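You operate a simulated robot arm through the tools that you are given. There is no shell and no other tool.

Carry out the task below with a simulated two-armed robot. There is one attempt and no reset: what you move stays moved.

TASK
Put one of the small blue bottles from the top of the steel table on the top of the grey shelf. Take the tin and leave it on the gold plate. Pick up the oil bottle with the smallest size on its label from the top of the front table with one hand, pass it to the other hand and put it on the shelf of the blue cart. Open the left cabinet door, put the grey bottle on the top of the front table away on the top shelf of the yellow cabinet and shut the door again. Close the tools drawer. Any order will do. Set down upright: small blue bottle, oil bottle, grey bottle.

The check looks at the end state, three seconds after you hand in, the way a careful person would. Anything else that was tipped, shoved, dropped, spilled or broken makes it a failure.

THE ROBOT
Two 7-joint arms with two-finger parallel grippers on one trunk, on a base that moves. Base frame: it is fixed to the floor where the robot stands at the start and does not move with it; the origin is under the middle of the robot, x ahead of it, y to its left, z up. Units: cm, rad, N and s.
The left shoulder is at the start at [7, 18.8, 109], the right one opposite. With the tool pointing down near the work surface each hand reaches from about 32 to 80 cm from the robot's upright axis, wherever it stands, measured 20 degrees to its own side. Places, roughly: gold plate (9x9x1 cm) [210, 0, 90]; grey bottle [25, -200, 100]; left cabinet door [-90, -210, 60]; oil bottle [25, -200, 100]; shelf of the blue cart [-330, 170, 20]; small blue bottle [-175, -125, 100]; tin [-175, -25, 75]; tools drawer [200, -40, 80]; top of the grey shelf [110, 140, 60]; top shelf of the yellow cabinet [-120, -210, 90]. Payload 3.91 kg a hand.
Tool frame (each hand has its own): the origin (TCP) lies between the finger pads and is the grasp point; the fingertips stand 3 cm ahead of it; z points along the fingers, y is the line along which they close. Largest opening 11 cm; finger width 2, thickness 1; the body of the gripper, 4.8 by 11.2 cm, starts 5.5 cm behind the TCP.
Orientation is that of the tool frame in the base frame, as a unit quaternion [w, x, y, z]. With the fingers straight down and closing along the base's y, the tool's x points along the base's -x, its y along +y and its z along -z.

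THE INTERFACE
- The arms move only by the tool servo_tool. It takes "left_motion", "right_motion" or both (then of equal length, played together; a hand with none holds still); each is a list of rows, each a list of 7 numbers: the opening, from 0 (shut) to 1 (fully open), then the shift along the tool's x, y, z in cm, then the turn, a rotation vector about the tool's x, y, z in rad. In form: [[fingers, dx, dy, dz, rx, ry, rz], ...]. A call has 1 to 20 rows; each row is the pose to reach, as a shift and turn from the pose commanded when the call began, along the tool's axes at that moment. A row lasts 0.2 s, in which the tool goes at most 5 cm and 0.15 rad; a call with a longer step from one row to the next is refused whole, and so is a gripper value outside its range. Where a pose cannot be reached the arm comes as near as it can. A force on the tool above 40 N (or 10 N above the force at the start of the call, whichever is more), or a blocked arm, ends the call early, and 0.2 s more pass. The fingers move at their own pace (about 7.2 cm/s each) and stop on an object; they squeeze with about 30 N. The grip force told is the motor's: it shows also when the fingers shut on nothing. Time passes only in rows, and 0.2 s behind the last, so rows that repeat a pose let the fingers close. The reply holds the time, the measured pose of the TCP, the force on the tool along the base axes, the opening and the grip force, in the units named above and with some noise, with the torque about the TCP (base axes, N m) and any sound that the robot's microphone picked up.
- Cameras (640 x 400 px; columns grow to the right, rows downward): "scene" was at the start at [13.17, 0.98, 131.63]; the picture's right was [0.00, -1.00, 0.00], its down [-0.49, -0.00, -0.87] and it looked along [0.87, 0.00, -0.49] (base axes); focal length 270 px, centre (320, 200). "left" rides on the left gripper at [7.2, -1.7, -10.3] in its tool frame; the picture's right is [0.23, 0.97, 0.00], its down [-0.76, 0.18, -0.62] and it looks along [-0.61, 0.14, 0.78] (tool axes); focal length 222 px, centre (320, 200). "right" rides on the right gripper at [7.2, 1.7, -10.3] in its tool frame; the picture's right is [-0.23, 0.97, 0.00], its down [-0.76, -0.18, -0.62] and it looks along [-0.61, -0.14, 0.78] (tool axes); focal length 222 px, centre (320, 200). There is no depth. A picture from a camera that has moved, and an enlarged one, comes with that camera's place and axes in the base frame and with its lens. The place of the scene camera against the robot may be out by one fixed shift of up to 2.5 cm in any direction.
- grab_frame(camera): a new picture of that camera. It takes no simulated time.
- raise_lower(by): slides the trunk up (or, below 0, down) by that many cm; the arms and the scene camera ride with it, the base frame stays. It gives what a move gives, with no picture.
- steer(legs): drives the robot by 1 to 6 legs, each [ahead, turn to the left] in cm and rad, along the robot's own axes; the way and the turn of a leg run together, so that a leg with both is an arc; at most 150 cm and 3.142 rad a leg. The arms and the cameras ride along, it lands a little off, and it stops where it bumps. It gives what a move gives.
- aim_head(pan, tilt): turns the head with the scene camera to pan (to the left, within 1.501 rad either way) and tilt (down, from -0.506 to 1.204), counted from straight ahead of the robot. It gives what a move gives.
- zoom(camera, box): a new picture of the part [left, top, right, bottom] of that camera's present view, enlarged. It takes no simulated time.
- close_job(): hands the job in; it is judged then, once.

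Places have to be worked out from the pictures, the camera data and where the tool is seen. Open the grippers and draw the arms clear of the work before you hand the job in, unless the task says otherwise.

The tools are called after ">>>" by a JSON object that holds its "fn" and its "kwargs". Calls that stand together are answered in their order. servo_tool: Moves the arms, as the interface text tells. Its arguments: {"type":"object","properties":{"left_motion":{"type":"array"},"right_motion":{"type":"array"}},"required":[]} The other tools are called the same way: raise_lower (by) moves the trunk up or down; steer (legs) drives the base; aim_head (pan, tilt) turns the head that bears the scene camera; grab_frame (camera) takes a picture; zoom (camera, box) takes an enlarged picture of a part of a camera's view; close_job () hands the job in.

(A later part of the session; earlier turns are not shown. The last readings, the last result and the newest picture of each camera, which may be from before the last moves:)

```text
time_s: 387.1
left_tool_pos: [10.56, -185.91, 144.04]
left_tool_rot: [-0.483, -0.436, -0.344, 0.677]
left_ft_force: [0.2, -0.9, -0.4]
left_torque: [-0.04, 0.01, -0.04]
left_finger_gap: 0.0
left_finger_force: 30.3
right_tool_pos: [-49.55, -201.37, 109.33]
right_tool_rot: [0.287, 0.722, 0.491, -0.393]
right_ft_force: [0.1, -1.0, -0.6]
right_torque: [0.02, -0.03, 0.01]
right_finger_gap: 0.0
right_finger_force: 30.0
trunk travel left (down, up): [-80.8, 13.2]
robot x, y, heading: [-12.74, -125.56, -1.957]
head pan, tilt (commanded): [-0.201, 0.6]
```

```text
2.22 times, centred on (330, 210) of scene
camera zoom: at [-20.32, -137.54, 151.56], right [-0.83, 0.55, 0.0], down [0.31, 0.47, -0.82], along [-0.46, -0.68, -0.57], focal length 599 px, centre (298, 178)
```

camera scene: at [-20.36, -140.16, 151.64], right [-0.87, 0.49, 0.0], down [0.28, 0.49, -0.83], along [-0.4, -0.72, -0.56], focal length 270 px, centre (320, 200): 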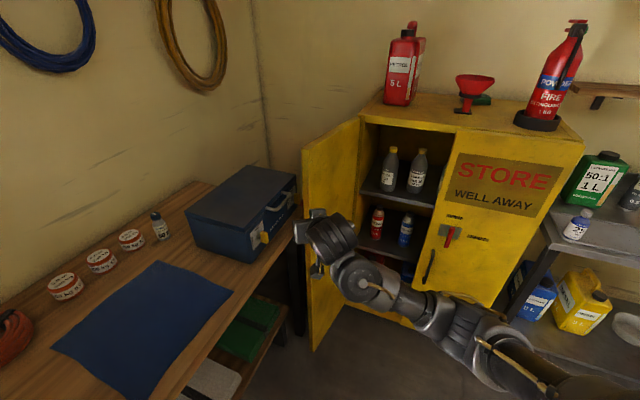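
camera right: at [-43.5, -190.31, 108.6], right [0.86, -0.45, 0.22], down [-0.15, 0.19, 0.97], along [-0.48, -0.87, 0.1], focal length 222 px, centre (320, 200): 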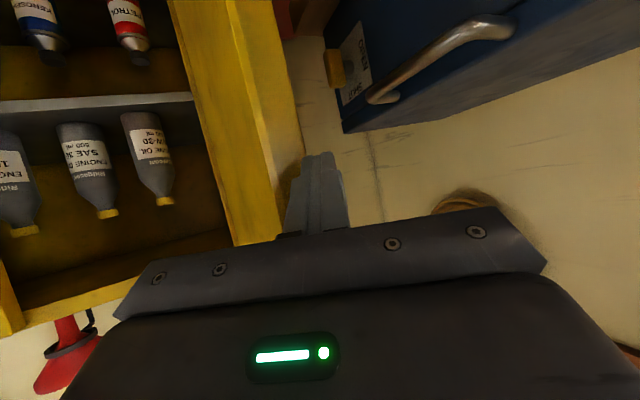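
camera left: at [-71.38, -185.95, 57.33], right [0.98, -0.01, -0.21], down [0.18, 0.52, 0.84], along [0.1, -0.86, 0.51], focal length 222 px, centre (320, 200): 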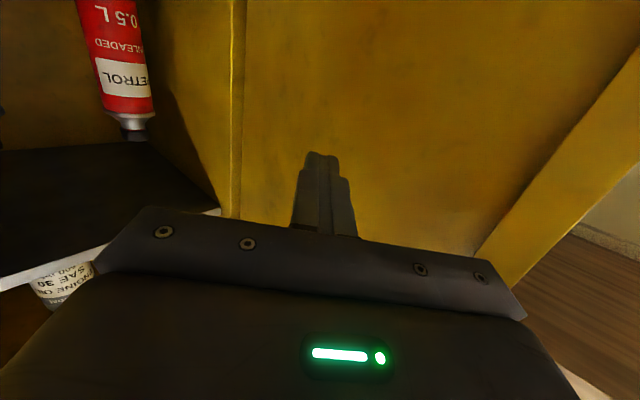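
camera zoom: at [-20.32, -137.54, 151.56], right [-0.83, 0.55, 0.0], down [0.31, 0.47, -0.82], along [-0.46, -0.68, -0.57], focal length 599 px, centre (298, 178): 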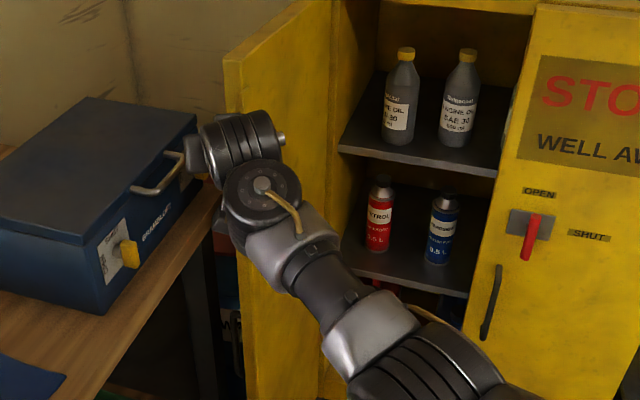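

The door edge is now straight ahead of the hand axis. Simplest is to straddle the edge: I open the gripper fully and advance 5 cm so one finger is on each side.

>>> {"fn": "servo_tool", "kwargs": {"right_motion": [[0.3, 0, 0, 0, 0, 0, 0], [0.6, 0, 0, 0, 0, 0, 0], [1, 0, 0, 0, 0, 0, 0], [1, 0, 0, 0, 0, 0, 0], [1, -0.9, 0, 1.5, 0, 0, 0], [1, -1.8, 0, 3, 0, 0, 0], [1, -2.6, 0, 4.3, 0, 0, 0]]}}

>>> {"fn": "grab_frame", "kwargs": {"camera": "right"}}

```text
time_s: 387.9
left_tool_pos: [11.32, -184.54, 144.49]
left_tool_rot: [-0.486, -0.43, -0.343, 0.679]
left_ft_force: [-0.7, -0.3, 0.9]
left_torque: [0.04, 0.01, 0.04]
left_finger_gap: 0.0
left_finger_force: 29.9
right_tool_pos: [-47.38, -200.5, 109.95]
right_tool_rot: [0.293, 0.715, 0.5, -0.39]
right_ft_force: [41.3, 29.9, 0.7]
right_torque: [0.27, -0.34, -1.34]
right_finger_gap: 8.36
right_finger_force: 0.1
trunk travel left (down, up): [-80.8, 13.2]
robot x, y, heading: [-12.5, -125.76, -1.957]
head pan, tilt (commanded): [-0.201, 0.6]
stopped in row 3 (right hand): the force on the tool passed its limit at 44 N (the readings are from after the stop); the commanded pose is now the measured one
```

```text
taken
camera right: at [-41.64, -189.28, 109.25], right [0.88, -0.43, 0.22], down [-0.15, 0.19, 0.97], along [-0.46, -0.88, 0.1], focal length 222 px, centre (320, 200)
```

right: 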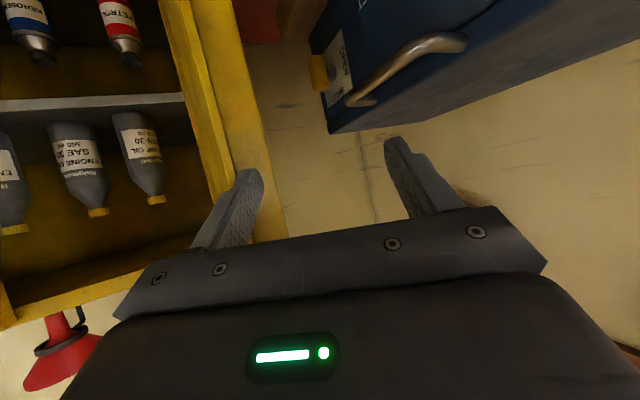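

The right finger is pressing on the door's end face; the edge is about 5 cm right of the axis. I retreat 2.5 cm, shift 5 cm right, finish opening, then advance.

>>> {"fn": "servo_tool", "kwargs": {"right_motion": [[0.75, 1.3, 0, -2.2, 0, 0, 0], [0.9, 1.3, -2, -2.2, 0, 0, 0], [1, 1.3, -4, -2.2, 0, 0, 0], [1, 1.3, -5, -2.2, 0, 0, 0]]}}

>>> {"fn": "grab_frame", "kwargs": {"camera": "right"}}

```text
time_s: 388.7
left_tool_pos: [11.27, -184.31, 144.68]
left_tool_rot: [-0.486, -0.432, -0.343, 0.678]
left_ft_force: [-0.2, 0.6, 0.2]
left_torque: [-0.03, -0.02, 0.02]
left_finger_gap: 0.0
left_finger_force: 29.7
right_tool_pos: [-50.2, -196.67, 109.4]
right_tool_rot: [0.29, 0.72, 0.501, -0.384]
right_ft_force: [26.5, 26.2, 7.9]
right_torque: [0.21, 0.18, -1.56]
right_finger_gap: 10.21
right_finger_force: 0.0
trunk travel left (down, up): [-80.8, 13.2]
robot x, y, heading: [-13.1, -125.76, -1.95]
head pan, tilt (commanded): [-0.201, 0.6]
stopped in row 4 (right hand): the force on the tool passed its limit at 66 N (the readings are from after the stop); the commanded pose is now the measured one
```

```text
taken
camera right: at [-44.53, -185.36, 108.82], right [0.87, -0.43, 0.22], down [-0.16, 0.18, 0.97], along [-0.46, -0.88, 0.09], focal length 222 px, centre (320, 200)
```

right: 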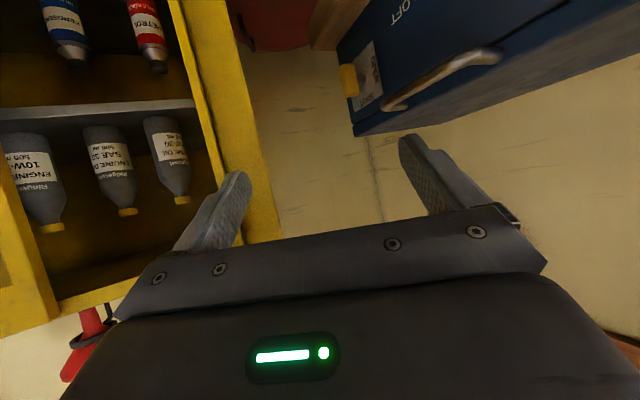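

I check with the scene camera where the door edge and the fingers are.

>>> {"fn": "zoom", "kwargs": {"camera": "scene", "box": [200, 100, 440, 300]}}

>>> {"fn": "zoom", "kwargs": {"camera": "right", "box": [140, 60, 460, 260]}}

```text
2.00 times, centred on (320, 200) of scene
camera zoom: at [-19.75, -136.02, 151.75], right [-0.84, 0.55, 0.0], down [0.31, 0.47, -0.83], along [-0.46, -0.69, -0.56], focal length 539 px, centre (320, 200)
```

zoom: 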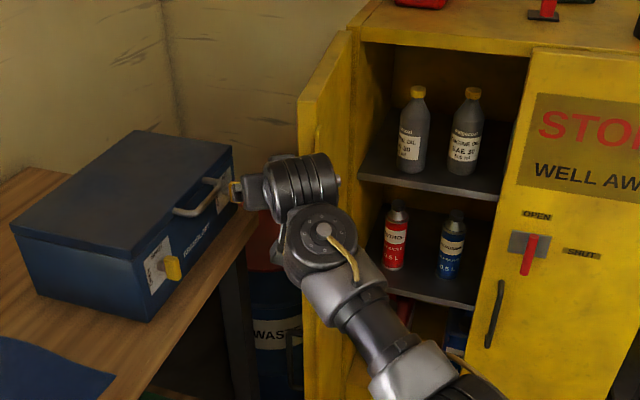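

```text
2.00 times, centred on (300, 160) of right
camera zoom: at [-44.53, -185.36, 108.82], right [0.87, -0.43, 0.22], down [-0.16, 0.18, 0.97], along [-0.46, -0.88, 0.09], focal length 444 px, centre (360, 280)
```

zoom: 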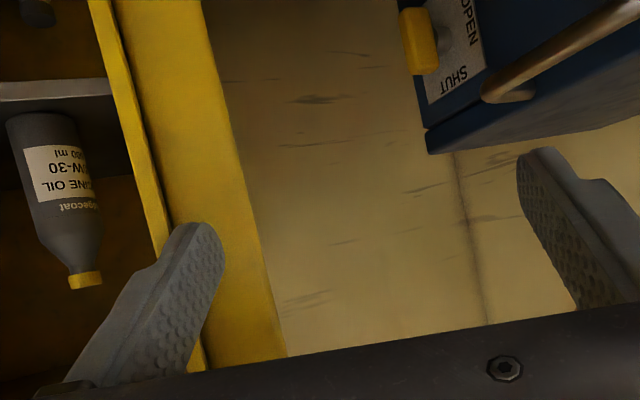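

The right finger is still in front of the door's end face (about 3 cm thick). I retreat 5 cm straight, shift 4 cm more to the right, then advance.

>>> {"fn": "servo_tool", "kwargs": {"right_motion": [[1, 1.3, 0, -2.2, 0, 0, 0], [1, 2.6, 0, -4.3, 0, 0, 0], [1, 2.6, -2, -4.3, 0, 0, 0], [1, 2.6, -4, -4.3, 0, 0, 0]]}}

>>> {"fn": "grab_frame", "kwargs": {"camera": "right"}}

```text
time_s: 389.7
left_tool_pos: [10.64, -185.16, 144.37]
left_tool_rot: [-0.485, -0.434, -0.343, 0.678]
left_ft_force: [-0.9, 0.3, -1.2]
left_torque: [0.05, 0.02, 0.01]
left_finger_gap: 0.0
left_finger_force: 30.4
right_tool_pos: [-53.49, -190.86, 108.84]
right_tool_rot: [0.287, 0.723, 0.498, -0.384]
right_ft_force: [-0.1, 0.2, -0.4]
right_torque: [0.03, -0.02, 0.03]
right_finger_gap: 11.0
right_finger_force: 0.0
trunk travel left (down, up): [-80.8, 13.2]
robot x, y, heading: [-12.71, -125.8, -1.953]
head pan, tilt (commanded): [-0.201, 0.6]
```

```text
taken
camera right: at [-47.65, -179.7, 108.34], right [0.87, -0.44, 0.22], down [-0.16, 0.18, 0.97], along [-0.47, -0.88, 0.08], focal length 222 px, centre (320, 200)
```

right: 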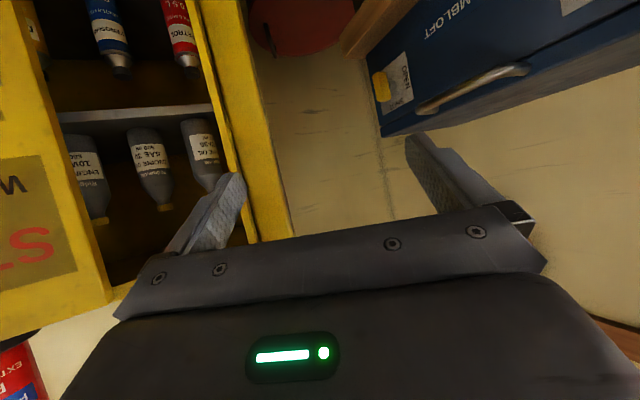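

The right finger is just about at the door's inner side. I shift 2 cm more and advance 5 cm.

>>> {"fn": "servo_tool", "kwargs": {"right_motion": [[1, 0, -1, 0, 0, 0, 0], [1, 0, -2.2, 0, 0, 0, 0], [1, -0.9, -2.2, 1.5, 0, 0, 0], [1, -1.8, -2.2, 3, 0, 0, 0], [1, -2.6, -2.2, 4.3, 0, 0, 0]]}}

>>> {"fn": "grab_frame", "kwargs": {"camera": "right"}}

```text
time_s: 390.9
left_tool_pos: [10.72, -185.04, 144.33]
left_tool_rot: [-0.485, -0.434, -0.343, 0.678]
left_ft_force: [0.8, 0.9, -0.8]
left_torque: [-0.03, 0.02, -0.01]
left_finger_gap: 0.0
left_finger_force: 29.8
right_tool_pos: [-56.87, -194.88, 108.72]
right_tool_rot: [0.287, 0.723, 0.499, -0.383]
right_ft_force: [-0.4, 0.8, -0.5]
right_torque: [0.0, 0.01, 0.01]
right_finger_gap: 10.98
right_finger_force: 0.0
trunk travel left (down, up): [-80.8, 13.2]
robot x, y, heading: [-12.3, -125.82, -1.951]
head pan, tilt (commanded): [-0.201, 0.6]
```

```text
taken
camera right: at [-51.07, -183.71, 108.08], right [0.87, -0.44, 0.22], down [-0.16, 0.18, 0.97], along [-0.47, -0.88, 0.08], focal length 222 px, centre (320, 200)
```

right: 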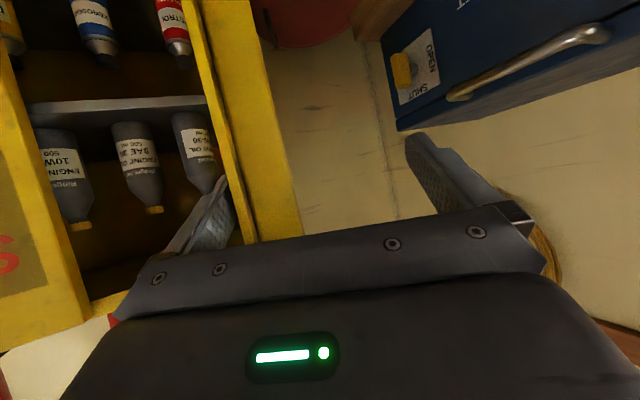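

The fingers now straddle the door's edge with no force. I turn the base right so the left finger sweeps the door closed.

>>> {"fn": "steer", "kwargs": {"legs": [[0, -0.1]]}}

>>> {"fn": "steer", "kwargs": {"legs": [[1, -0.1]]}}

>>> {"fn": "grab_frame", "kwargs": {"camera": "right"}}

>>> {"fn": "grab_frame", "kwargs": {"camera": "scene"}}

```text
time_s: 391.9
left_tool_pos: [4.87, -187.2, 144.27]
left_tool_rot: [-0.449, -0.45, -0.321, 0.702]
left_ft_force: [0.2, -0.2, -1.0]
left_torque: [0.01, 0.02, 0.03]
left_finger_gap: 0.0
left_finger_force: 29.8
right_tool_pos: [-63.45, -190.05, 108.56]
right_tool_rot: [0.269, 0.745, 0.462, -0.398]
right_ft_force: [-0.5, 0.0, -0.1]
right_torque: [-0.01, 0.0, -0.03]
right_finger_gap: 11.01
right_finger_force: 0.0
trunk travel left (down, up): [-80.8, 13.2]
robot x, y, heading: [-12.49, -125.77, -2.049]
head pan, tilt (commanded): [-0.201, 0.6]
```

```text
time_s: 392.8
left_tool_pos: [-1.91, -189.48, 144.25]
left_tool_rot: [-0.414, -0.465, -0.299, 0.723]
left_ft_force: [-0.4, 0.0, -0.1]
left_torque: [0.0, -0.03, 0.03]
left_finger_gap: 0.01
left_finger_force: 29.6
right_tool_pos: [-70.07, -185.54, 108.72]
right_tool_rot: [0.247, 0.768, 0.424, -0.411]
right_ft_force: [0.8, -0.1, 0.3]
right_torque: [0.02, 0.01, 0.0]
right_finger_gap: 10.98
right_finger_force: 0.1
trunk travel left (down, up): [-80.8, 13.2]
robot x, y, heading: [-13.17, -126.76, -2.154]
head pan, tilt (commanded): [-0.201, 0.6]
```

```text
taken
camera right: at [-62.12, -175.69, 108.22], right [0.76, -0.61, 0.22], down [-0.12, 0.21, 0.97], along [-0.63, -0.77, 0.08], focal length 222 px, centre (320, 200)
```

right: 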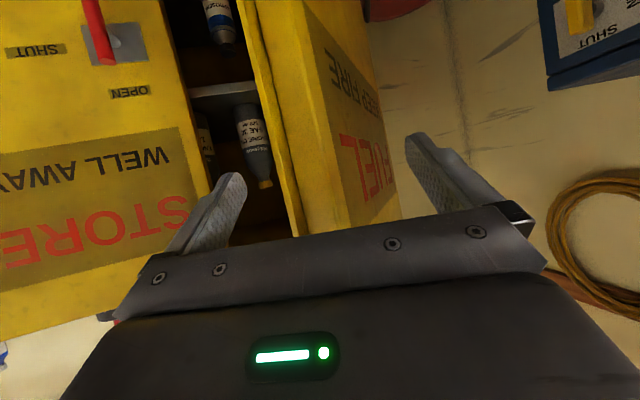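

```text
taken
camera scene: at [-22.72, -136.03, 151.65], right [-0.71, 0.71, 0.0], down [0.4, 0.4, -0.83], along [-0.58, -0.58, -0.56], focal length 270 px, centre (320, 200)
```

scene: 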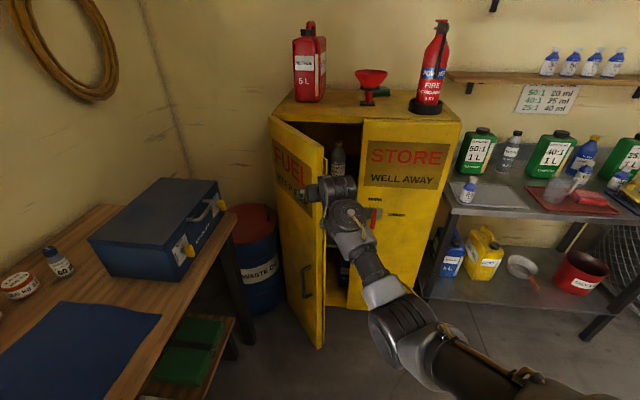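

The door has swung to about 45°, outer face toward me. I back out 10 cm so no finger is inside, close the fist and turn slightly right to aim near the free edge.

>>> {"fn": "steer", "kwargs": {"legs": [[-10, 0]]}}

>>> {"fn": "servo_tool", "kwargs": {"right_motion": [[0.6, 0, 0, 0, 0, 0, 0], [0.3, 0, 0, 0, 0, 0, 0], [0, 0, 0, 0, 0, 0, 0], [0, 0, 0, 0, 0, 0, 0]]}}

>>> {"fn": "steer", "kwargs": {"legs": [[0, -0.04]]}}

>>> {"fn": "grab_frame", "kwargs": {"camera": "right"}}

>>> {"fn": "grab_frame", "kwargs": {"camera": "scene"}}

```text
time_s: 393.9
left_tool_pos: [3.31, -181.3, 144.25]
left_tool_rot: [-0.415, -0.466, -0.299, 0.722]
left_ft_force: [-0.1, -0.2, -0.1]
left_torque: [0.02, -0.01, 0.01]
left_finger_gap: 0.0
left_finger_force: 30.3
right_tool_pos: [-64.85, -177.13, 108.59]
right_tool_rot: [0.248, 0.769, 0.423, -0.411]
right_ft_force: [0.6, 0.3, 0.1]
right_torque: [-0.01, -0.01, 0.02]
right_finger_gap: 11.02
right_finger_force: 0.2
trunk travel left (down, up): [-80.8, 13.2]
robot x, y, heading: [-7.51, -117.97, -2.15]
head pan, tilt (commanded): [-0.201, 0.6]
```

```text
time_s: 394.9
left_tool_pos: [3.2, -181.37, 144.24]
left_tool_rot: [-0.414, -0.466, -0.299, 0.722]
left_ft_force: [-0.1, 0.0, 0.1]
left_torque: [-0.02, 0.04, -0.02]
left_finger_gap: 0.01
left_finger_force: 29.8
right_tool_pos: [-64.97, -177.17, 108.51]
right_tool_rot: [0.248, 0.769, 0.424, -0.409]
right_ft_force: [0.5, -0.3, -0.6]
right_torque: [0.01, -0.02, -0.02]
right_finger_gap: 0.02
right_finger_force: 28.0
trunk travel left (down, up): [-80.8, 13.2]
robot x, y, heading: [-7.77, -118.67, -2.155]
head pan, tilt (commanded): [-0.201, 0.6]
```

```text
time_s: 395.7
left_tool_pos: [1.0, -181.69, 144.17]
left_tool_rot: [-0.398, -0.472, -0.29, 0.731]
left_ft_force: [-0.2, -0.2, 0.0]
left_torque: [0.04, 0.0, -0.04]
left_finger_gap: 0.01
left_finger_force: 30.2
right_tool_pos: [-67.14, -174.82, 108.83]
right_tool_rot: [0.239, 0.776, 0.408, -0.416]
right_ft_force: [0.1, 0.0, 0.3]
right_torque: [0.02, 0.03, -0.03]
right_finger_gap: 0.0
right_finger_force: 30.2
trunk travel left (down, up): [-80.8, 13.2]
robot x, y, heading: [-7.81, -118.46, -2.193]
head pan, tilt (commanded): [-0.201, 0.6]
```

```text
taken
camera right: at [-58.65, -165.44, 108.22], right [0.74, -0.64, 0.22], down [-0.11, 0.21, 0.97], along [-0.67, -0.74, 0.08], focal length 222 px, centre (320, 200)
```

right: 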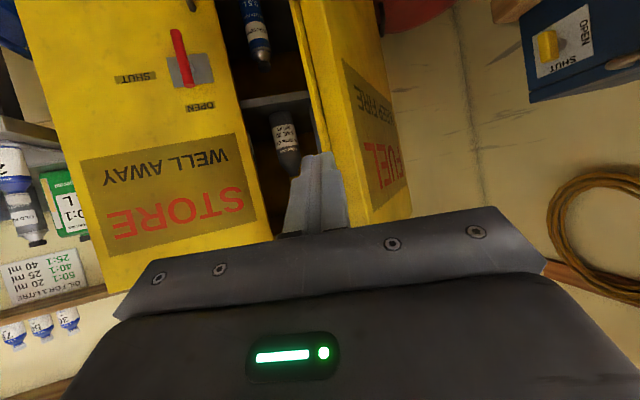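

```text
taken
camera scene: at [-17.71, -127.48, 151.64], right [-0.68, 0.73, 0.0], down [0.41, 0.38, -0.83], along [-0.61, -0.56, -0.56], focal length 270 px, centre (320, 200)
```

scene: 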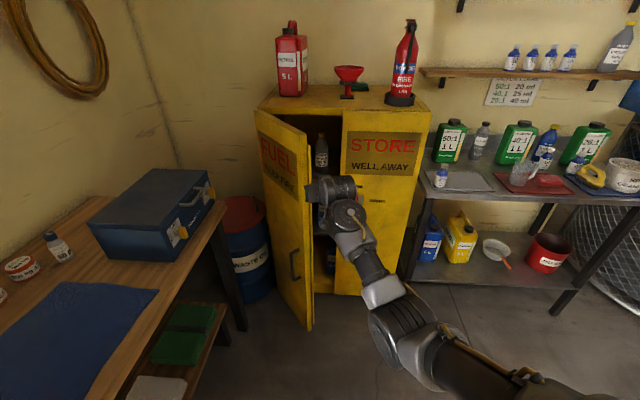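

The fist points at the opening's edge; I turn a touch left so it meets the door's front face and push forward.

>>> {"fn": "steer", "kwargs": {"legs": [[0, 0.04], [14, 0]]}}

>>> {"fn": "grab_frame", "kwargs": {"camera": "right"}}

```text
time_s: 397.4
left_tool_pos: [-2.8, -190.72, 144.04]
left_tool_rot: [-0.413, -0.466, -0.3, 0.723]
left_ft_force: [0.4, 0.1, 0.0]
left_torque: [0.03, 0.02, -0.01]
left_finger_gap: 0.01
left_finger_force: 30.2
right_tool_pos: [-71.07, -186.37, 108.43]
right_tool_rot: [0.245, 0.773, 0.421, -0.406]
right_ft_force: [0.7, 0.4, 1.3]
right_torque: [-0.02, 0.0, 0.02]
right_finger_gap: 0.0
right_finger_force: 30.2
trunk travel left (down, up): [-80.8, 13.2]
robot x, y, heading: [-13.8, -127.53, -2.157]
head pan, tilt (commanded): [-0.201, 0.6]
stopped in leg 2: the force on the tool passed its limit at 144 N (the readings are from after the stop); the commanded pose is now the measured one
```

```text
taken
camera right: at [-62.98, -176.73, 108.12], right [0.76, -0.61, 0.23], down [-0.13, 0.2, 0.97], along [-0.64, -0.76, 0.07], focal length 222 px, centre (320, 200)
```

right: 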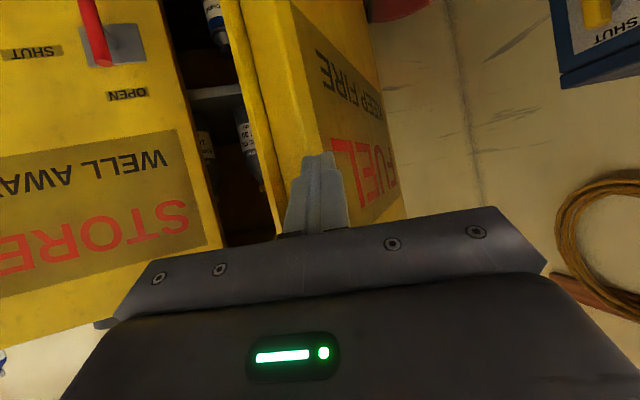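

The fist is on the door's front face near its free edge. I push gently with the arm in small steps.

>>> {"fn": "servo_tool", "kwargs": {"right_motion": [[0, -0.5, 0, 0.9, 0, 0, 0], [0, -1, 0, 1.7, 0, 0, 0], [0, -1.5, 0, 2.6, 0, 0, 0], [0, -2, 0, 3.4, 0, 0, 0], [0, -2.6, 0, 4.3, 0, 0, 0], [0, -3.1, 0, 5.2, 0, 0, 0], [0, -3.6, 0, 6, 0, 0, 0], [0, -4.1, 0, 6.9, 0, 0, 0]]}}

>>> {"fn": "grab_frame", "kwargs": {"camera": "right"}}

>>> {"fn": "grab_frame", "kwargs": {"camera": "scene"}}

```text
time_s: 397.9
left_tool_pos: [-2.63, -189.97, 144.42]
left_tool_rot: [-0.413, -0.466, -0.297, 0.724]
left_ft_force: [-0.3, -0.7, -0.3]
left_torque: [-0.02, 0.03, -0.02]
left_finger_gap: 0.0
left_finger_force: 30.2
right_tool_pos: [-72.21, -186.42, 108.27]
right_tool_rot: [0.242, 0.778, 0.415, -0.404]
right_ft_force: [5.5, 32.2, 8.9]
right_torque: [0.13, 0.14, -0.53]
right_finger_gap: 0.0
right_finger_force: 30.0
trunk travel left (down, up): [-80.8, 13.2]
robot x, y, heading: [-13.77, -127.67, -2.159]
head pan, tilt (commanded): [-0.201, 0.6]
stopped in row 2 (right hand): the force on the tool passed its limit at 46 N (the readings are from after the stop); the commanded pose is now the measured one
```

```text
taken
camera right: at [-63.94, -176.71, 108.12], right [0.74, -0.63, 0.23], down [-0.13, 0.2, 0.97], along [-0.65, -0.75, 0.06], focal length 222 px, centre (320, 200)
```

right: 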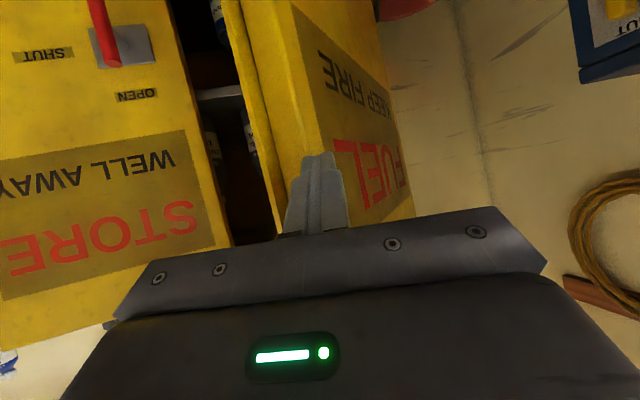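

```text
taken
camera scene: at [-23.41, -136.25, 151.72], right [-0.7, 0.71, 0.0], down [0.4, 0.39, -0.83], along [-0.59, -0.58, -0.56], focal length 270 px, centre (320, 200)
```

scene: 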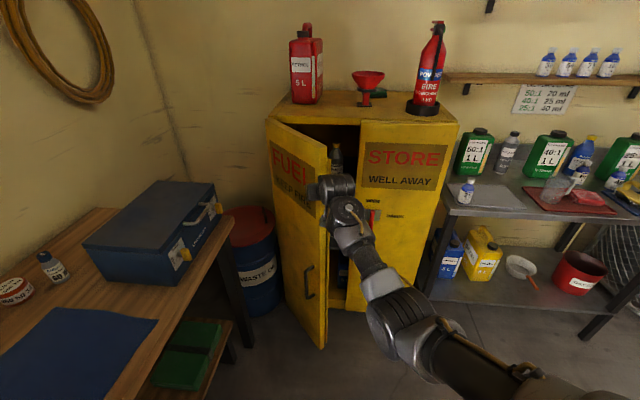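

The force direction shows the fist is on the door's end face, not its front. I retreat 2 cm, shift 4.5 cm left and push again.

>>> {"fn": "servo_tool", "kwargs": {"right_motion": [[0, 1.0, 0, -1.7, 0, 0, 0], [0, 1.5, 1.5, -2.6, 0, 0, 0], [0, 1.5, 3, -2.6, 0, 0, 0], [0, 1.5, 4.5, -2.6, 0, 0, 0], [0, 1.0, 4.5, -1.7, 0, 0, 0], [0, 0.5, 4.5, -0.9, 0, 0, 0], [0, 0, 4.5, 0, 0, 0, 0], [0, -0.5, 4.5, 0.9, 0, 0, 0], [0, -1, 4.5, 1.7, 0, 0, 0], [0, -1.5, 4.5, 2.6, 0, 0, 0]]}}

>>> {"fn": "grab_frame", "kwargs": {"camera": "right"}}

```text
time_s: 400.1
left_tool_pos: [-3.02, -190.53, 144.27]
left_tool_rot: [-0.413, -0.467, -0.299, 0.722]
left_ft_force: [0.1, -0.7, 0.2]
left_torque: [-0.03, -0.03, -0.02]
left_finger_gap: 0.0
left_finger_force: 29.7
right_tool_pos: [-69.95, -191.94, 107.83]
right_tool_rot: [0.242, 0.778, 0.419, -0.401]
right_ft_force: [0.0, -0.9, -0.3]
right_torque: [0.0, 0.0, -0.01]
right_finger_gap: 0.0
right_finger_force: 29.9
trunk travel left (down, up): [-80.8, 13.2]
robot x, y, heading: [-13.34, -127.43, -2.158]
head pan, tilt (commanded): [-0.201, 0.6]
```

```text
taken
camera right: at [-61.78, -182.31, 107.73], right [0.75, -0.62, 0.23], down [-0.14, 0.19, 0.97], along [-0.65, -0.76, 0.06], focal length 222 px, centre (320, 200)
```

right: 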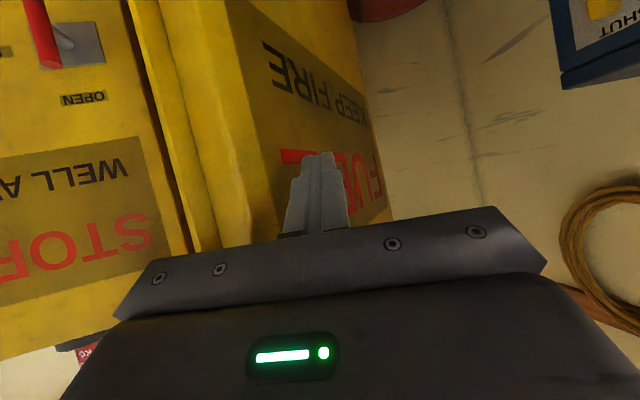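

Now the fist faces the "FUEL" panel. I push forward in small steps.

>>> {"fn": "servo_tool", "kwargs": {"right_motion": [[0, -0.5, 0, 0.9, 0, 0, 0], [0, -1, 0, 1.7, 0, 0, 0], [0, -1.5, 0, 2.6, 0, 0, 0], [0, -2, 0, 3.4, 0, 0, 0], [0, -2.6, 0, 4.3, 0, 0, 0], [0, -3.1, 0, 5.2, 0, 0, 0], [0, -3.6, 0, 6, 0, 0, 0], [0, -4.1, 0, 6.9, 0, 0, 0], [0, -4.6, 0, 7.7, 0, 0, 0], [0, -5.1, 0, 8.6, 0, 0, 0]]}}

>>> {"fn": "grab_frame", "kwargs": {"camera": "right"}}

>>> {"fn": "grab_frame", "kwargs": {"camera": "scene"}}

```text
time_s: 401.1
left_tool_pos: [-2.78, -189.58, 144.54]
left_tool_rot: [-0.413, -0.466, -0.296, 0.724]
left_ft_force: [-0.3, 0.3, -0.4]
left_torque: [0.0, -0.03, 0.0]
left_finger_gap: 0.0
left_finger_force: 30.7
right_tool_pos: [-72.43, -193.44, 107.61]
right_tool_rot: [0.238, 0.783, 0.41, -0.402]
right_ft_force: [6.1, 40.9, 8.5]
right_torque: [-1.52, 0.43, -1.01]
right_finger_gap: 0.0
right_finger_force: 29.9
trunk travel left (down, up): [-80.8, 13.2]
robot x, y, heading: [-13.48, -127.5, -2.169]
head pan, tilt (commanded): [-0.201, 0.6]
stopped in row 4 (right hand): the force on the tool passed its limit at 48 N (the readings are from after the stop); the commanded pose is now the measured one
```

```text
taken
camera right: at [-64.02, -184.01, 107.59], right [0.73, -0.64, 0.23], down [-0.14, 0.19, 0.97], along [-0.67, -0.74, 0.05], focal length 222 px, centre (320, 200)
```

right: 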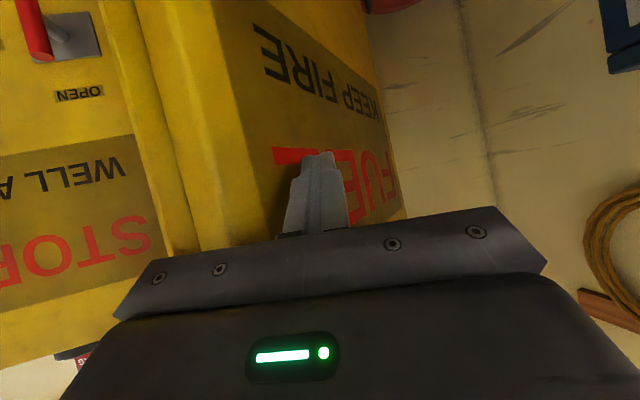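

```text
taken
camera scene: at [-23.42, -135.91, 151.74], right [-0.7, 0.72, 0.0], down [0.4, 0.39, -0.83], along [-0.59, -0.58, -0.56], focal length 270 px, centre (320, 200)
```

scene: 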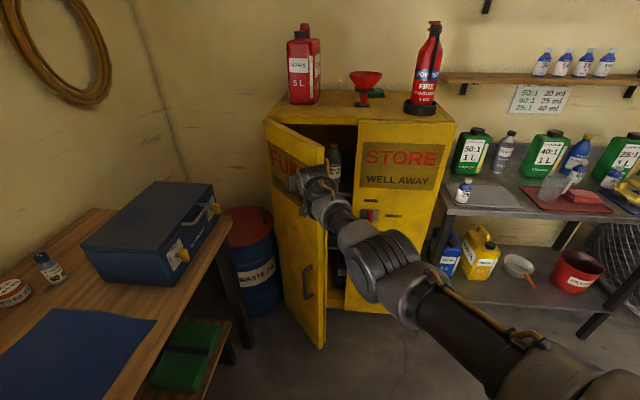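

The gripper body is catching the free edge. I retract 2.5 cm and instead sweep right with the base (right turn plus a little forward), pressing the fist's side on the face.

>>> {"fn": "servo_tool", "kwargs": {"right_motion": [[0, 0.6, 0.5, -1.1, 0, 0, 0], [0, 1.3, 0.5, -2.2, 0, 0, 0]]}}

>>> {"fn": "steer", "kwargs": {"legs": [[2.0, -0.05]]}}

>>> {"fn": "grab_frame", "kwargs": {"camera": "right"}}

```text
time_s: 401.7
left_tool_pos: [-3.08, -190.34, 144.25]
left_tool_rot: [-0.413, -0.466, -0.297, 0.724]
left_ft_force: [-1.3, 0.0, 0.2]
left_torque: [0.0, -0.02, 0.03]
left_finger_gap: 0.0
left_finger_force: 29.9
right_tool_pos: [-70.32, -192.5, 107.2]
right_tool_rot: [0.237, 0.783, 0.414, -0.398]
right_ft_force: [-0.8, 1.3, 0.5]
right_torque: [0.0, -0.05, -0.03]
right_finger_gap: 0.01
right_finger_force: 29.3
trunk travel left (down, up): [-80.8, 13.2]
robot x, y, heading: [-13.35, -127.48, -2.161]
head pan, tilt (commanded): [-0.201, 0.6]
```

```text
time_s: 402.5
left_tool_pos: [-6.67, -192.2, 144.2]
left_tool_rot: [-0.394, -0.473, -0.287, 0.734]
left_ft_force: [1.1, -0.4, -0.1]
left_torque: [0.01, -0.02, -0.03]
left_finger_gap: 0.0
left_finger_force: 29.9
right_tool_pos: [-74.14, -191.12, 107.82]
right_tool_rot: [0.228, 0.791, 0.395, -0.407]
right_ft_force: [1.3, -0.8, 0.0]
right_torque: [0.04, 0.01, -0.01]
right_finger_gap: 0.01
right_finger_force: 30.1
trunk travel left (down, up): [-80.8, 13.2]
robot x, y, heading: [-14.66, -128.92, -2.214]
head pan, tilt (commanded): [-0.201, 0.6]
```

```text
taken
camera right: at [-65.37, -181.93, 107.68], right [0.71, -0.67, 0.23], down [-0.13, 0.19, 0.97], along [-0.69, -0.72, 0.05], focal length 222 px, centre (320, 200)
```

right: 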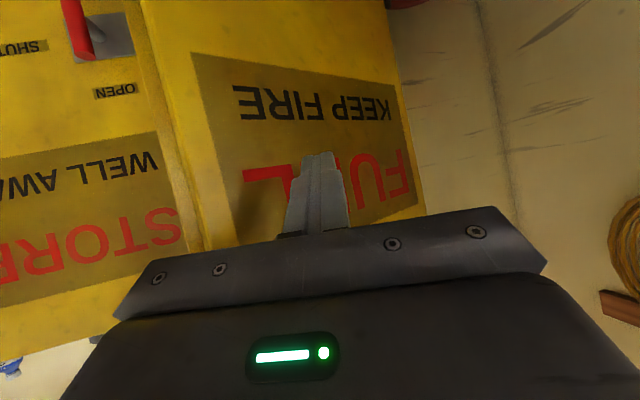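

The door has swung much closer to shut; its front now faces me. I continue with one more small sweep and then push forward.

>>> {"fn": "steer", "kwargs": {"legs": [[2.0, -0.04]]}}

>>> {"fn": "grab_frame", "kwargs": {"camera": "right"}}

>>> {"fn": "grab_frame", "kwargs": {"camera": "scene"}}

```text
time_s: 403.3
left_tool_pos: [-10.65, -194.1, 144.27]
left_tool_rot: [-0.379, -0.479, -0.277, 0.742]
left_ft_force: [0.8, 0.7, 0.4]
left_torque: [0.0, -0.01, -0.01]
left_finger_gap: 0.0
left_finger_force: 30.4
right_tool_pos: [-77.81, -190.28, 107.57]
right_tool_rot: [0.22, 0.8, 0.379, -0.41]
right_ft_force: [-0.1, 0.4, 0.7]
right_torque: [0.01, -0.01, -0.03]
right_finger_gap: 0.0
right_finger_force: 30.4
trunk travel left (down, up): [-80.8, 13.2]
robot x, y, heading: [-16.24, -130.54, -2.251]
head pan, tilt (commanded): [-0.201, 0.6]
```

```text
taken
camera right: at [-68.77, -181.48, 107.57], right [0.68, -0.7, 0.23], down [-0.12, 0.2, 0.97], along [-0.72, -0.69, 0.05], focal length 222 px, centre (320, 200)
```

right: 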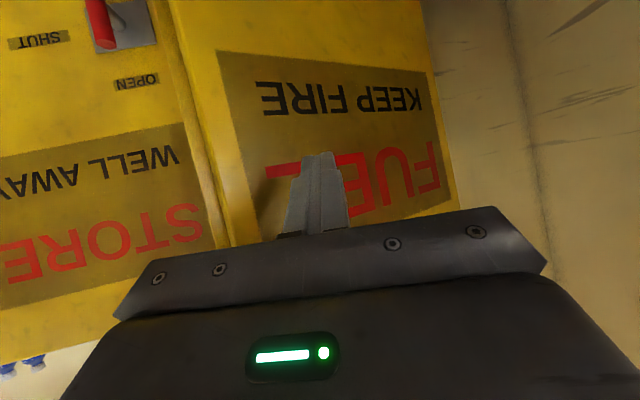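

```text
taken
camera scene: at [-26.5, -138.91, 151.68], right [-0.63, 0.77, 0.0], down [0.43, 0.36, -0.83], along [-0.64, -0.52, -0.56], focal length 270 px, centre (320, 200)
```

scene: 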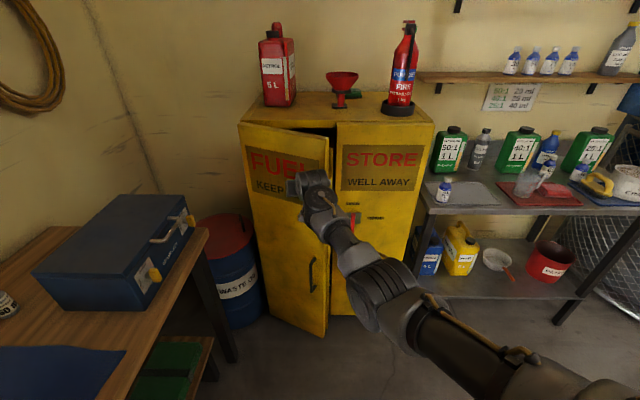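

Door is nearly shut. I push straight forward with the arm in small steps.

>>> {"fn": "servo_tool", "kwargs": {"right_motion": [[0, -0.8, 0, 1.3, 0, 0, 0], [0, -1.5, 0, 2.6, 0, 0, 0], [0, -2.3, 0, 3.9, 0, 0, 0], [0, -3.1, 0, 5.2, 0, 0, 0], [0, -3.8, 0, 6.5, 0, 0, 0], [0, -4.6, 0, 7.8, 0, 0, 0], [0, -5.4, 0, 9, 0, 0, 0], [0, -6.1, 0, 10.3, 0, 0, 0]]}}

>>> {"fn": "grab_frame", "kwargs": {"camera": "right"}}

>>> {"fn": "grab_frame", "kwargs": {"camera": "scene"}}

```text
time_s: 405.1
left_tool_pos: [-11.02, -194.34, 144.13]
left_tool_rot: [-0.38, -0.48, -0.278, 0.74]
left_ft_force: [0.9, -0.7, 0.3]
left_torque: [-0.03, 0.02, 0.0]
left_finger_gap: 0.02
left_finger_force: 30.3
right_tool_pos: [-81.59, -192.43, 107.45]
right_tool_rot: [0.22, 0.8, 0.38, -0.409]
right_ft_force: [0.9, -0.4, -0.1]
right_torque: [0.0, -0.01, 0.02]
right_finger_gap: 0.0
right_finger_force: 29.3
right hand out of reach, approached as far as the arm can: row 3, 4, 5, 6, 7, 8
trunk travel left (down, up): [-80.8, 13.2]
robot x, y, heading: [-16.08, -130.47, -2.253]
head pan, tilt (commanded): [-0.201, 0.6]
```

```text
taken
camera right: at [-72.46, -183.72, 107.43], right [0.68, -0.7, 0.23], down [-0.12, 0.2, 0.97], along [-0.72, -0.69, 0.05], focal length 222 px, centre (320, 200)
```

right: 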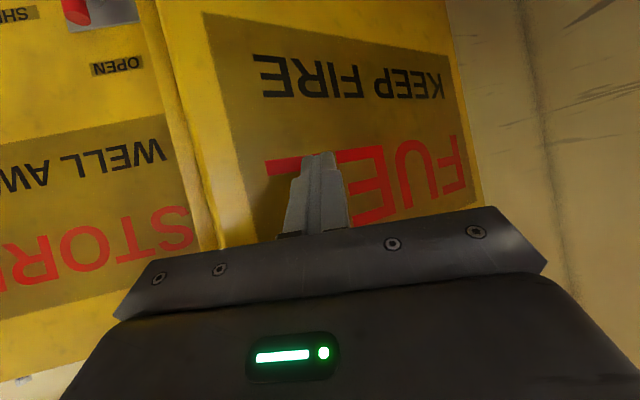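

```text
taken
camera scene: at [-26.95, -139.17, 151.62], right [-0.63, 0.77, 0.0], down [0.44, 0.36, -0.82], along [-0.64, -0.52, -0.57], focal length 270 px, centre (320, 200)
```

scene: 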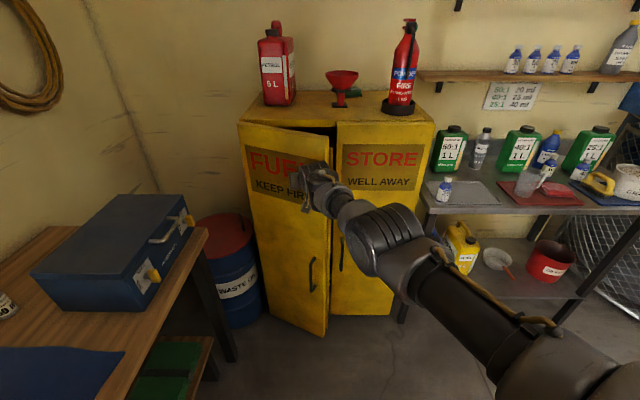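

At the arm's limit; I continue with small forward drives of the base.

>>> {"fn": "steer", "kwargs": {"legs": [[3, 0]]}}

>>> {"fn": "steer", "kwargs": {"legs": [[3, 0]]}}

>>> {"fn": "grab_frame", "kwargs": {"camera": "right"}}

>>> {"fn": "grab_frame", "kwargs": {"camera": "scene"}}

```text
time_s: 405.9
left_tool_pos: [-12.45, -196.11, 144.39]
left_tool_rot: [-0.379, -0.478, -0.276, 0.742]
left_ft_force: [0.8, 0.7, 0.9]
left_torque: [0.05, -0.07, 0.03]
left_finger_gap: 0.0
left_finger_force: 30.3
right_tool_pos: [-83.07, -194.46, 108.04]
right_tool_rot: [0.222, 0.799, 0.38, -0.41]
right_ft_force: [0.8, 1.1, -1.6]
right_torque: [-0.01, 0.01, 0.03]
right_finger_gap: 0.01
right_finger_force: 30.1
trunk travel left (down, up): [-80.8, 13.2]
robot x, y, heading: [-17.88, -133.01, -2.25]
head pan, tilt (commanded): [-0.201, 0.6]
```

```text
time_s: 406.7
left_tool_pos: [-14.25, -198.53, 144.37]
left_tool_rot: [-0.38, -0.478, -0.276, 0.742]
left_ft_force: [-0.2, -0.1, 0.3]
left_torque: [0.03, -0.02, -0.01]
left_finger_gap: 0.0
left_finger_force: 30.2
right_tool_pos: [-84.97, -197.03, 107.84]
right_tool_rot: [0.221, 0.799, 0.379, -0.411]
right_ft_force: [0.4, -0.4, 0.2]
right_torque: [0.04, 0.01, -0.02]
right_finger_gap: 0.01
right_finger_force: 29.7
trunk travel left (down, up): [-80.8, 13.2]
robot x, y, heading: [-19.72, -135.37, -2.255]
head pan, tilt (commanded): [-0.201, 0.6]
```

```text
taken
camera right: at [-75.85, -188.12, 107.79], right [0.68, -0.69, 0.23], down [-0.12, 0.2, 0.97], along [-0.72, -0.69, 0.05], focal length 222 px, centre (320, 200)
```

right: 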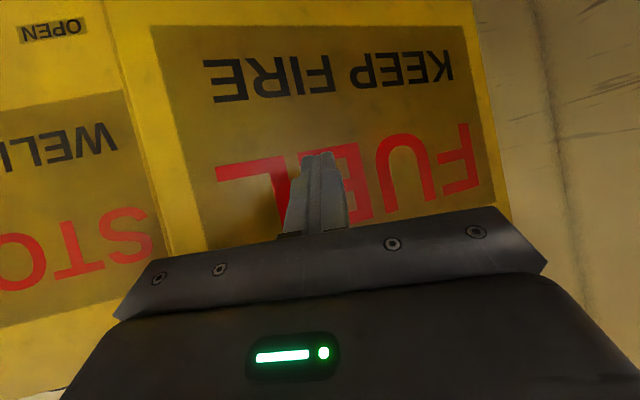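

```text
taken
camera scene: at [-30.32, -143.34, 151.69], right [-0.64, 0.77, 0.0], down [0.43, 0.36, -0.83], along [-0.64, -0.53, -0.56], focal length 270 px, centre (320, 200)
```

scene: 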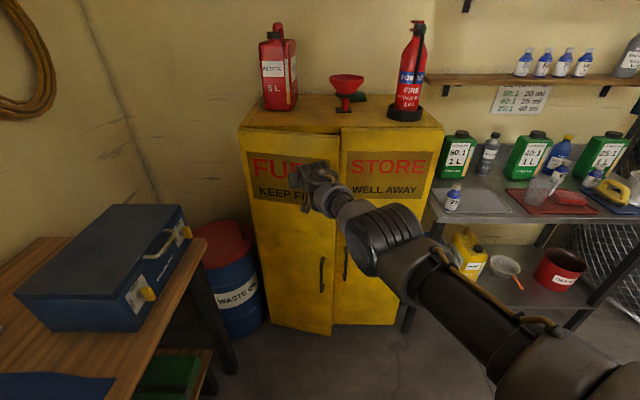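

Almost closed. I keep pushing in small steps.

>>> {"fn": "steer", "kwargs": {"legs": [[2.5, 0]]}}

>>> {"fn": "steer", "kwargs": {"legs": [[2.5, 0]]}}

>>> {"fn": "grab_frame", "kwargs": {"camera": "right"}}

>>> {"fn": "grab_frame", "kwargs": {"camera": "scene"}}

```text
time_s: 407.5
left_tool_pos: [-15.96, -200.45, 144.42]
left_tool_rot: [-0.38, -0.479, -0.277, 0.742]
left_ft_force: [0.1, 0.9, -0.3]
left_torque: [0.05, -0.02, 0.02]
left_finger_gap: 0.0
left_finger_force: 30.3
right_tool_pos: [-86.51, -199.02, 107.87]
right_tool_rot: [0.222, 0.799, 0.38, -0.41]
right_ft_force: [1.0, 0.5, -0.1]
right_torque: [0.01, -0.01, 0.0]
right_finger_gap: 0.0
right_finger_force: 29.9
trunk travel left (down, up): [-80.8, 13.2]
robot x, y, heading: [-21.14, -137.05, -2.253]
head pan, tilt (commanded): [-0.201, 0.6]
```

```text
time_s: 408.4
left_tool_pos: [-17.54, -202.39, 144.37]
left_tool_rot: [-0.38, -0.478, -0.276, 0.742]
left_ft_force: [0.4, -0.1, -0.3]
left_torque: [-0.02, 0.0, -0.02]
left_finger_gap: 0.0
left_finger_force: 29.9
right_tool_pos: [-88.1, -200.94, 107.85]
right_tool_rot: [0.222, 0.799, 0.38, -0.41]
right_ft_force: [0.1, -0.4, 0.1]
right_torque: [0.01, 0.0, -0.03]
right_finger_gap: 0.0
right_finger_force: 30.4
trunk travel left (down, up): [-80.8, 13.2]
robot x, y, heading: [-22.84, -139.0, -2.252]
head pan, tilt (commanded): [-0.201, 0.6]
```

```text
taken
camera right: at [-78.97, -192.11, 107.77], right [0.68, -0.69, 0.23], down [-0.12, 0.2, 0.97], along [-0.72, -0.69, 0.05], focal length 222 px, centre (320, 200)
```

right: 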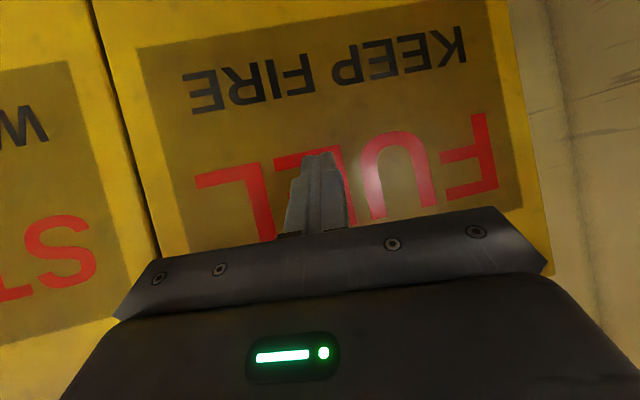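

```text
taken
camera scene: at [-33.5, -147.29, 151.68], right [-0.64, 0.77, 0.0], down [0.43, 0.36, -0.83], along [-0.64, -0.53, -0.56], focal length 270 px, centre (320, 200)
```

scene: 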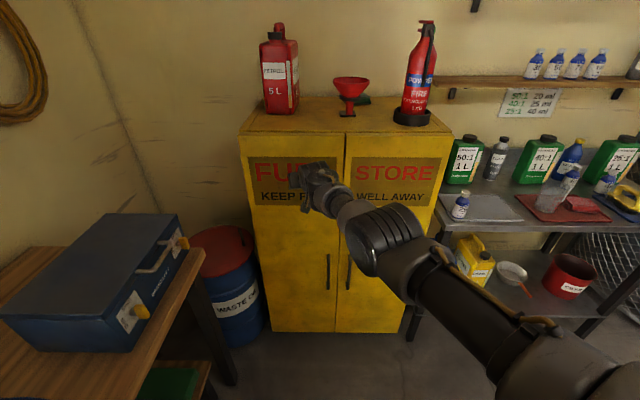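

The doors look flush now. I press a little more to confirm the door is against its stop.

>>> {"fn": "steer", "kwargs": {"legs": [[1.5, 0]]}}

>>> {"fn": "steer", "kwargs": {"legs": [[1.5, 0]]}}

>>> {"fn": "zoom", "kwargs": {"camera": "scene", "box": [220, 80, 460, 350]}}

```text
time_s: 409.1
left_tool_pos: [-18.4, -203.49, 144.32]
left_tool_rot: [-0.38, -0.479, -0.276, 0.742]
left_ft_force: [-0.1, 1.1, 0.5]
left_torque: [0.01, -0.03, -0.02]
left_finger_gap: 0.02
left_finger_force: 29.9
right_tool_pos: [-89.03, -202.16, 107.75]
right_tool_rot: [0.222, 0.799, 0.381, -0.41]
right_ft_force: [0.0, -0.2, 0.3]
right_torque: [-0.01, 0.01, 0.02]
right_finger_gap: 0.02
right_finger_force: 29.4
trunk travel left (down, up): [-80.8, 13.2]
robot x, y, heading: [-23.9, -140.16, -2.254]
head pan, tilt (commanded): [-0.201, 0.6]
```

```text
time_s: 410.1
left_tool_pos: [-19.54, -205.04, 144.15]
left_tool_rot: [-0.38, -0.48, -0.278, 0.74]
left_ft_force: [-0.7, -1.3, 0.5]
left_torque: [0.0, 0.03, 0.02]
left_finger_gap: 0.03
left_finger_force: 29.9
right_tool_pos: [-90.08, -203.49, 107.53]
right_tool_rot: [0.22, 0.801, 0.38, -0.408]
right_ft_force: [1.0, 0.9, 0.3]
right_torque: [0.0, 0.03, -0.03]
right_finger_gap: 0.0
right_finger_force: 30.0
trunk travel left (down, up): [-80.8, 13.2]
robot x, y, heading: [-24.8, -141.71, -2.255]
head pan, tilt (commanded): [-0.201, 0.6]
stopped in leg 1: the force on the tool passed its limit at 104 N (the readings are from after the stop); the commanded pose is now the measured one
```

```text
1.48 times, centred on (340, 215) of scene
camera zoom: at [-35.66, -149.98, 151.63], right [-0.64, 0.77, 0.0], down [0.44, 0.36, -0.83], along [-0.64, -0.52, -0.56], focal length 400 px, centre (290, 178)
```

zoom: 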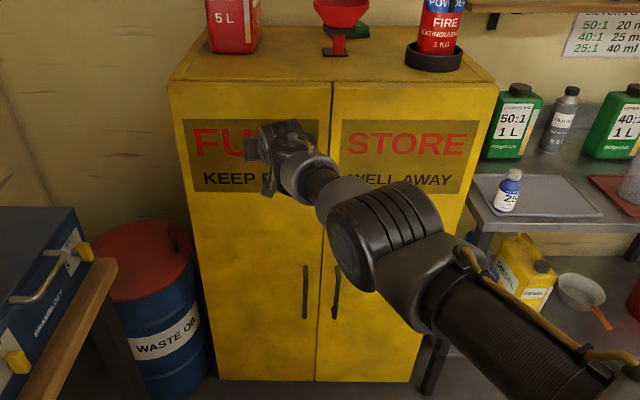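

The left door is shut against its stop. Now the oil bottle: I retract the right arm, raise the trunk fully, back off, and reposition beside the table facing its back where the 60 ml bottle stands.

>>> {"fn": "servo_tool", "kwargs": {"right_motion": [[0, 2.3, 0, -3.3, 0, 0, 0], [0, 4.6, 0, -6.6, 0, 0, 0], [0, 6.8, 0, -9.8, 0, 0, 0], [0, 9.1, 0, -13.1, 0, 0, 0], [0, 11.4, 0, -16.4, 0, 0, 0], [0.3, 13.1, 0, -18.9, 0, 0, 0]]}}

>>> {"fn": "steer", "kwargs": {"legs": [[-15, 0]]}}

>>> {"fn": "raise_lower", "kwargs": {"by": 13}}

>>> {"fn": "grab_frame", "kwargs": {"camera": "scene"}}

```text
time_s: 411.4
left_tool_pos: [-19.77, -205.0, 144.26]
left_tool_rot: [-0.38, -0.48, -0.277, 0.74]
left_ft_force: [0.6, -0.4, 0.5]
left_torque: [0.02, 0.02, 0.03]
left_finger_gap: 0.02
left_finger_force: 29.4
right_tool_pos: [-75.77, -185.06, 107.74]
right_tool_rot: [0.22, 0.801, 0.38, -0.406]
right_ft_force: [-0.3, 0.8, 0.8]
right_torque: [-0.01, 0.01, 0.01]
right_finger_gap: 3.33
right_finger_force: 0.2
trunk travel left (down, up): [-80.8, 13.2]
robot x, y, heading: [-24.86, -141.49, -2.255]
head pan, tilt (commanded): [-0.201, 0.6]
```

```text
time_s: 412.8
left_tool_pos: [-10.56, -193.85, 143.98]
left_tool_rot: [-0.379, -0.481, -0.277, 0.741]
left_ft_force: [-0.4, -0.6, -0.2]
left_torque: [-0.01, 0.01, -0.02]
left_finger_gap: 0.0
left_finger_force: 29.8
right_tool_pos: [-66.54, -173.83, 107.69]
right_tool_rot: [0.219, 0.802, 0.38, -0.406]
right_ft_force: [-0.1, -0.4, -0.9]
right_torque: [0.03, -0.01, -0.03]
right_finger_gap: 3.32
right_finger_force: 0.1
trunk travel left (down, up): [-80.8, 13.2]
robot x, y, heading: [-15.54, -130.17, -2.257]
head pan, tilt (commanded): [-0.201, 0.6]
```

```text
time_s: 414.4
left_tool_pos: [-10.49, -193.79, 157.13]
left_tool_rot: [-0.379, -0.48, -0.277, 0.741]
left_ft_force: [0.6, -0.2, -0.3]
left_torque: [0.02, 0.0, 0.02]
left_finger_gap: 0.0
left_finger_force: 30.3
right_tool_pos: [-66.53, -173.66, 120.8]
right_tool_rot: [0.22, 0.801, 0.381, -0.407]
right_ft_force: [0.4, 0.7, -0.2]
right_torque: [0.01, 0.0, 0.0]
right_finger_gap: 3.32
right_finger_force: 0.0
trunk travel left (down, up): [-93.8, 0.2]
robot x, y, heading: [-15.78, -130.07, -2.256]
head pan, tilt (commanded): [-0.201, 0.6]
```

```text
taken
camera scene: at [-26.43, -138.56, 164.62], right [-0.63, 0.77, 0.0], down [0.44, 0.36, -0.82], along [-0.64, -0.52, -0.57], focal length 270 px, centre (320, 200)
```

scene: 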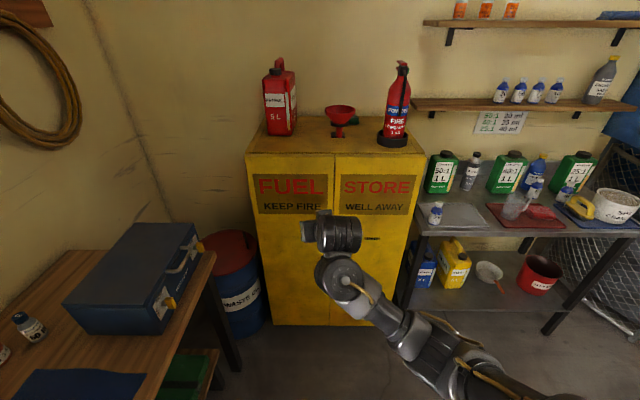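

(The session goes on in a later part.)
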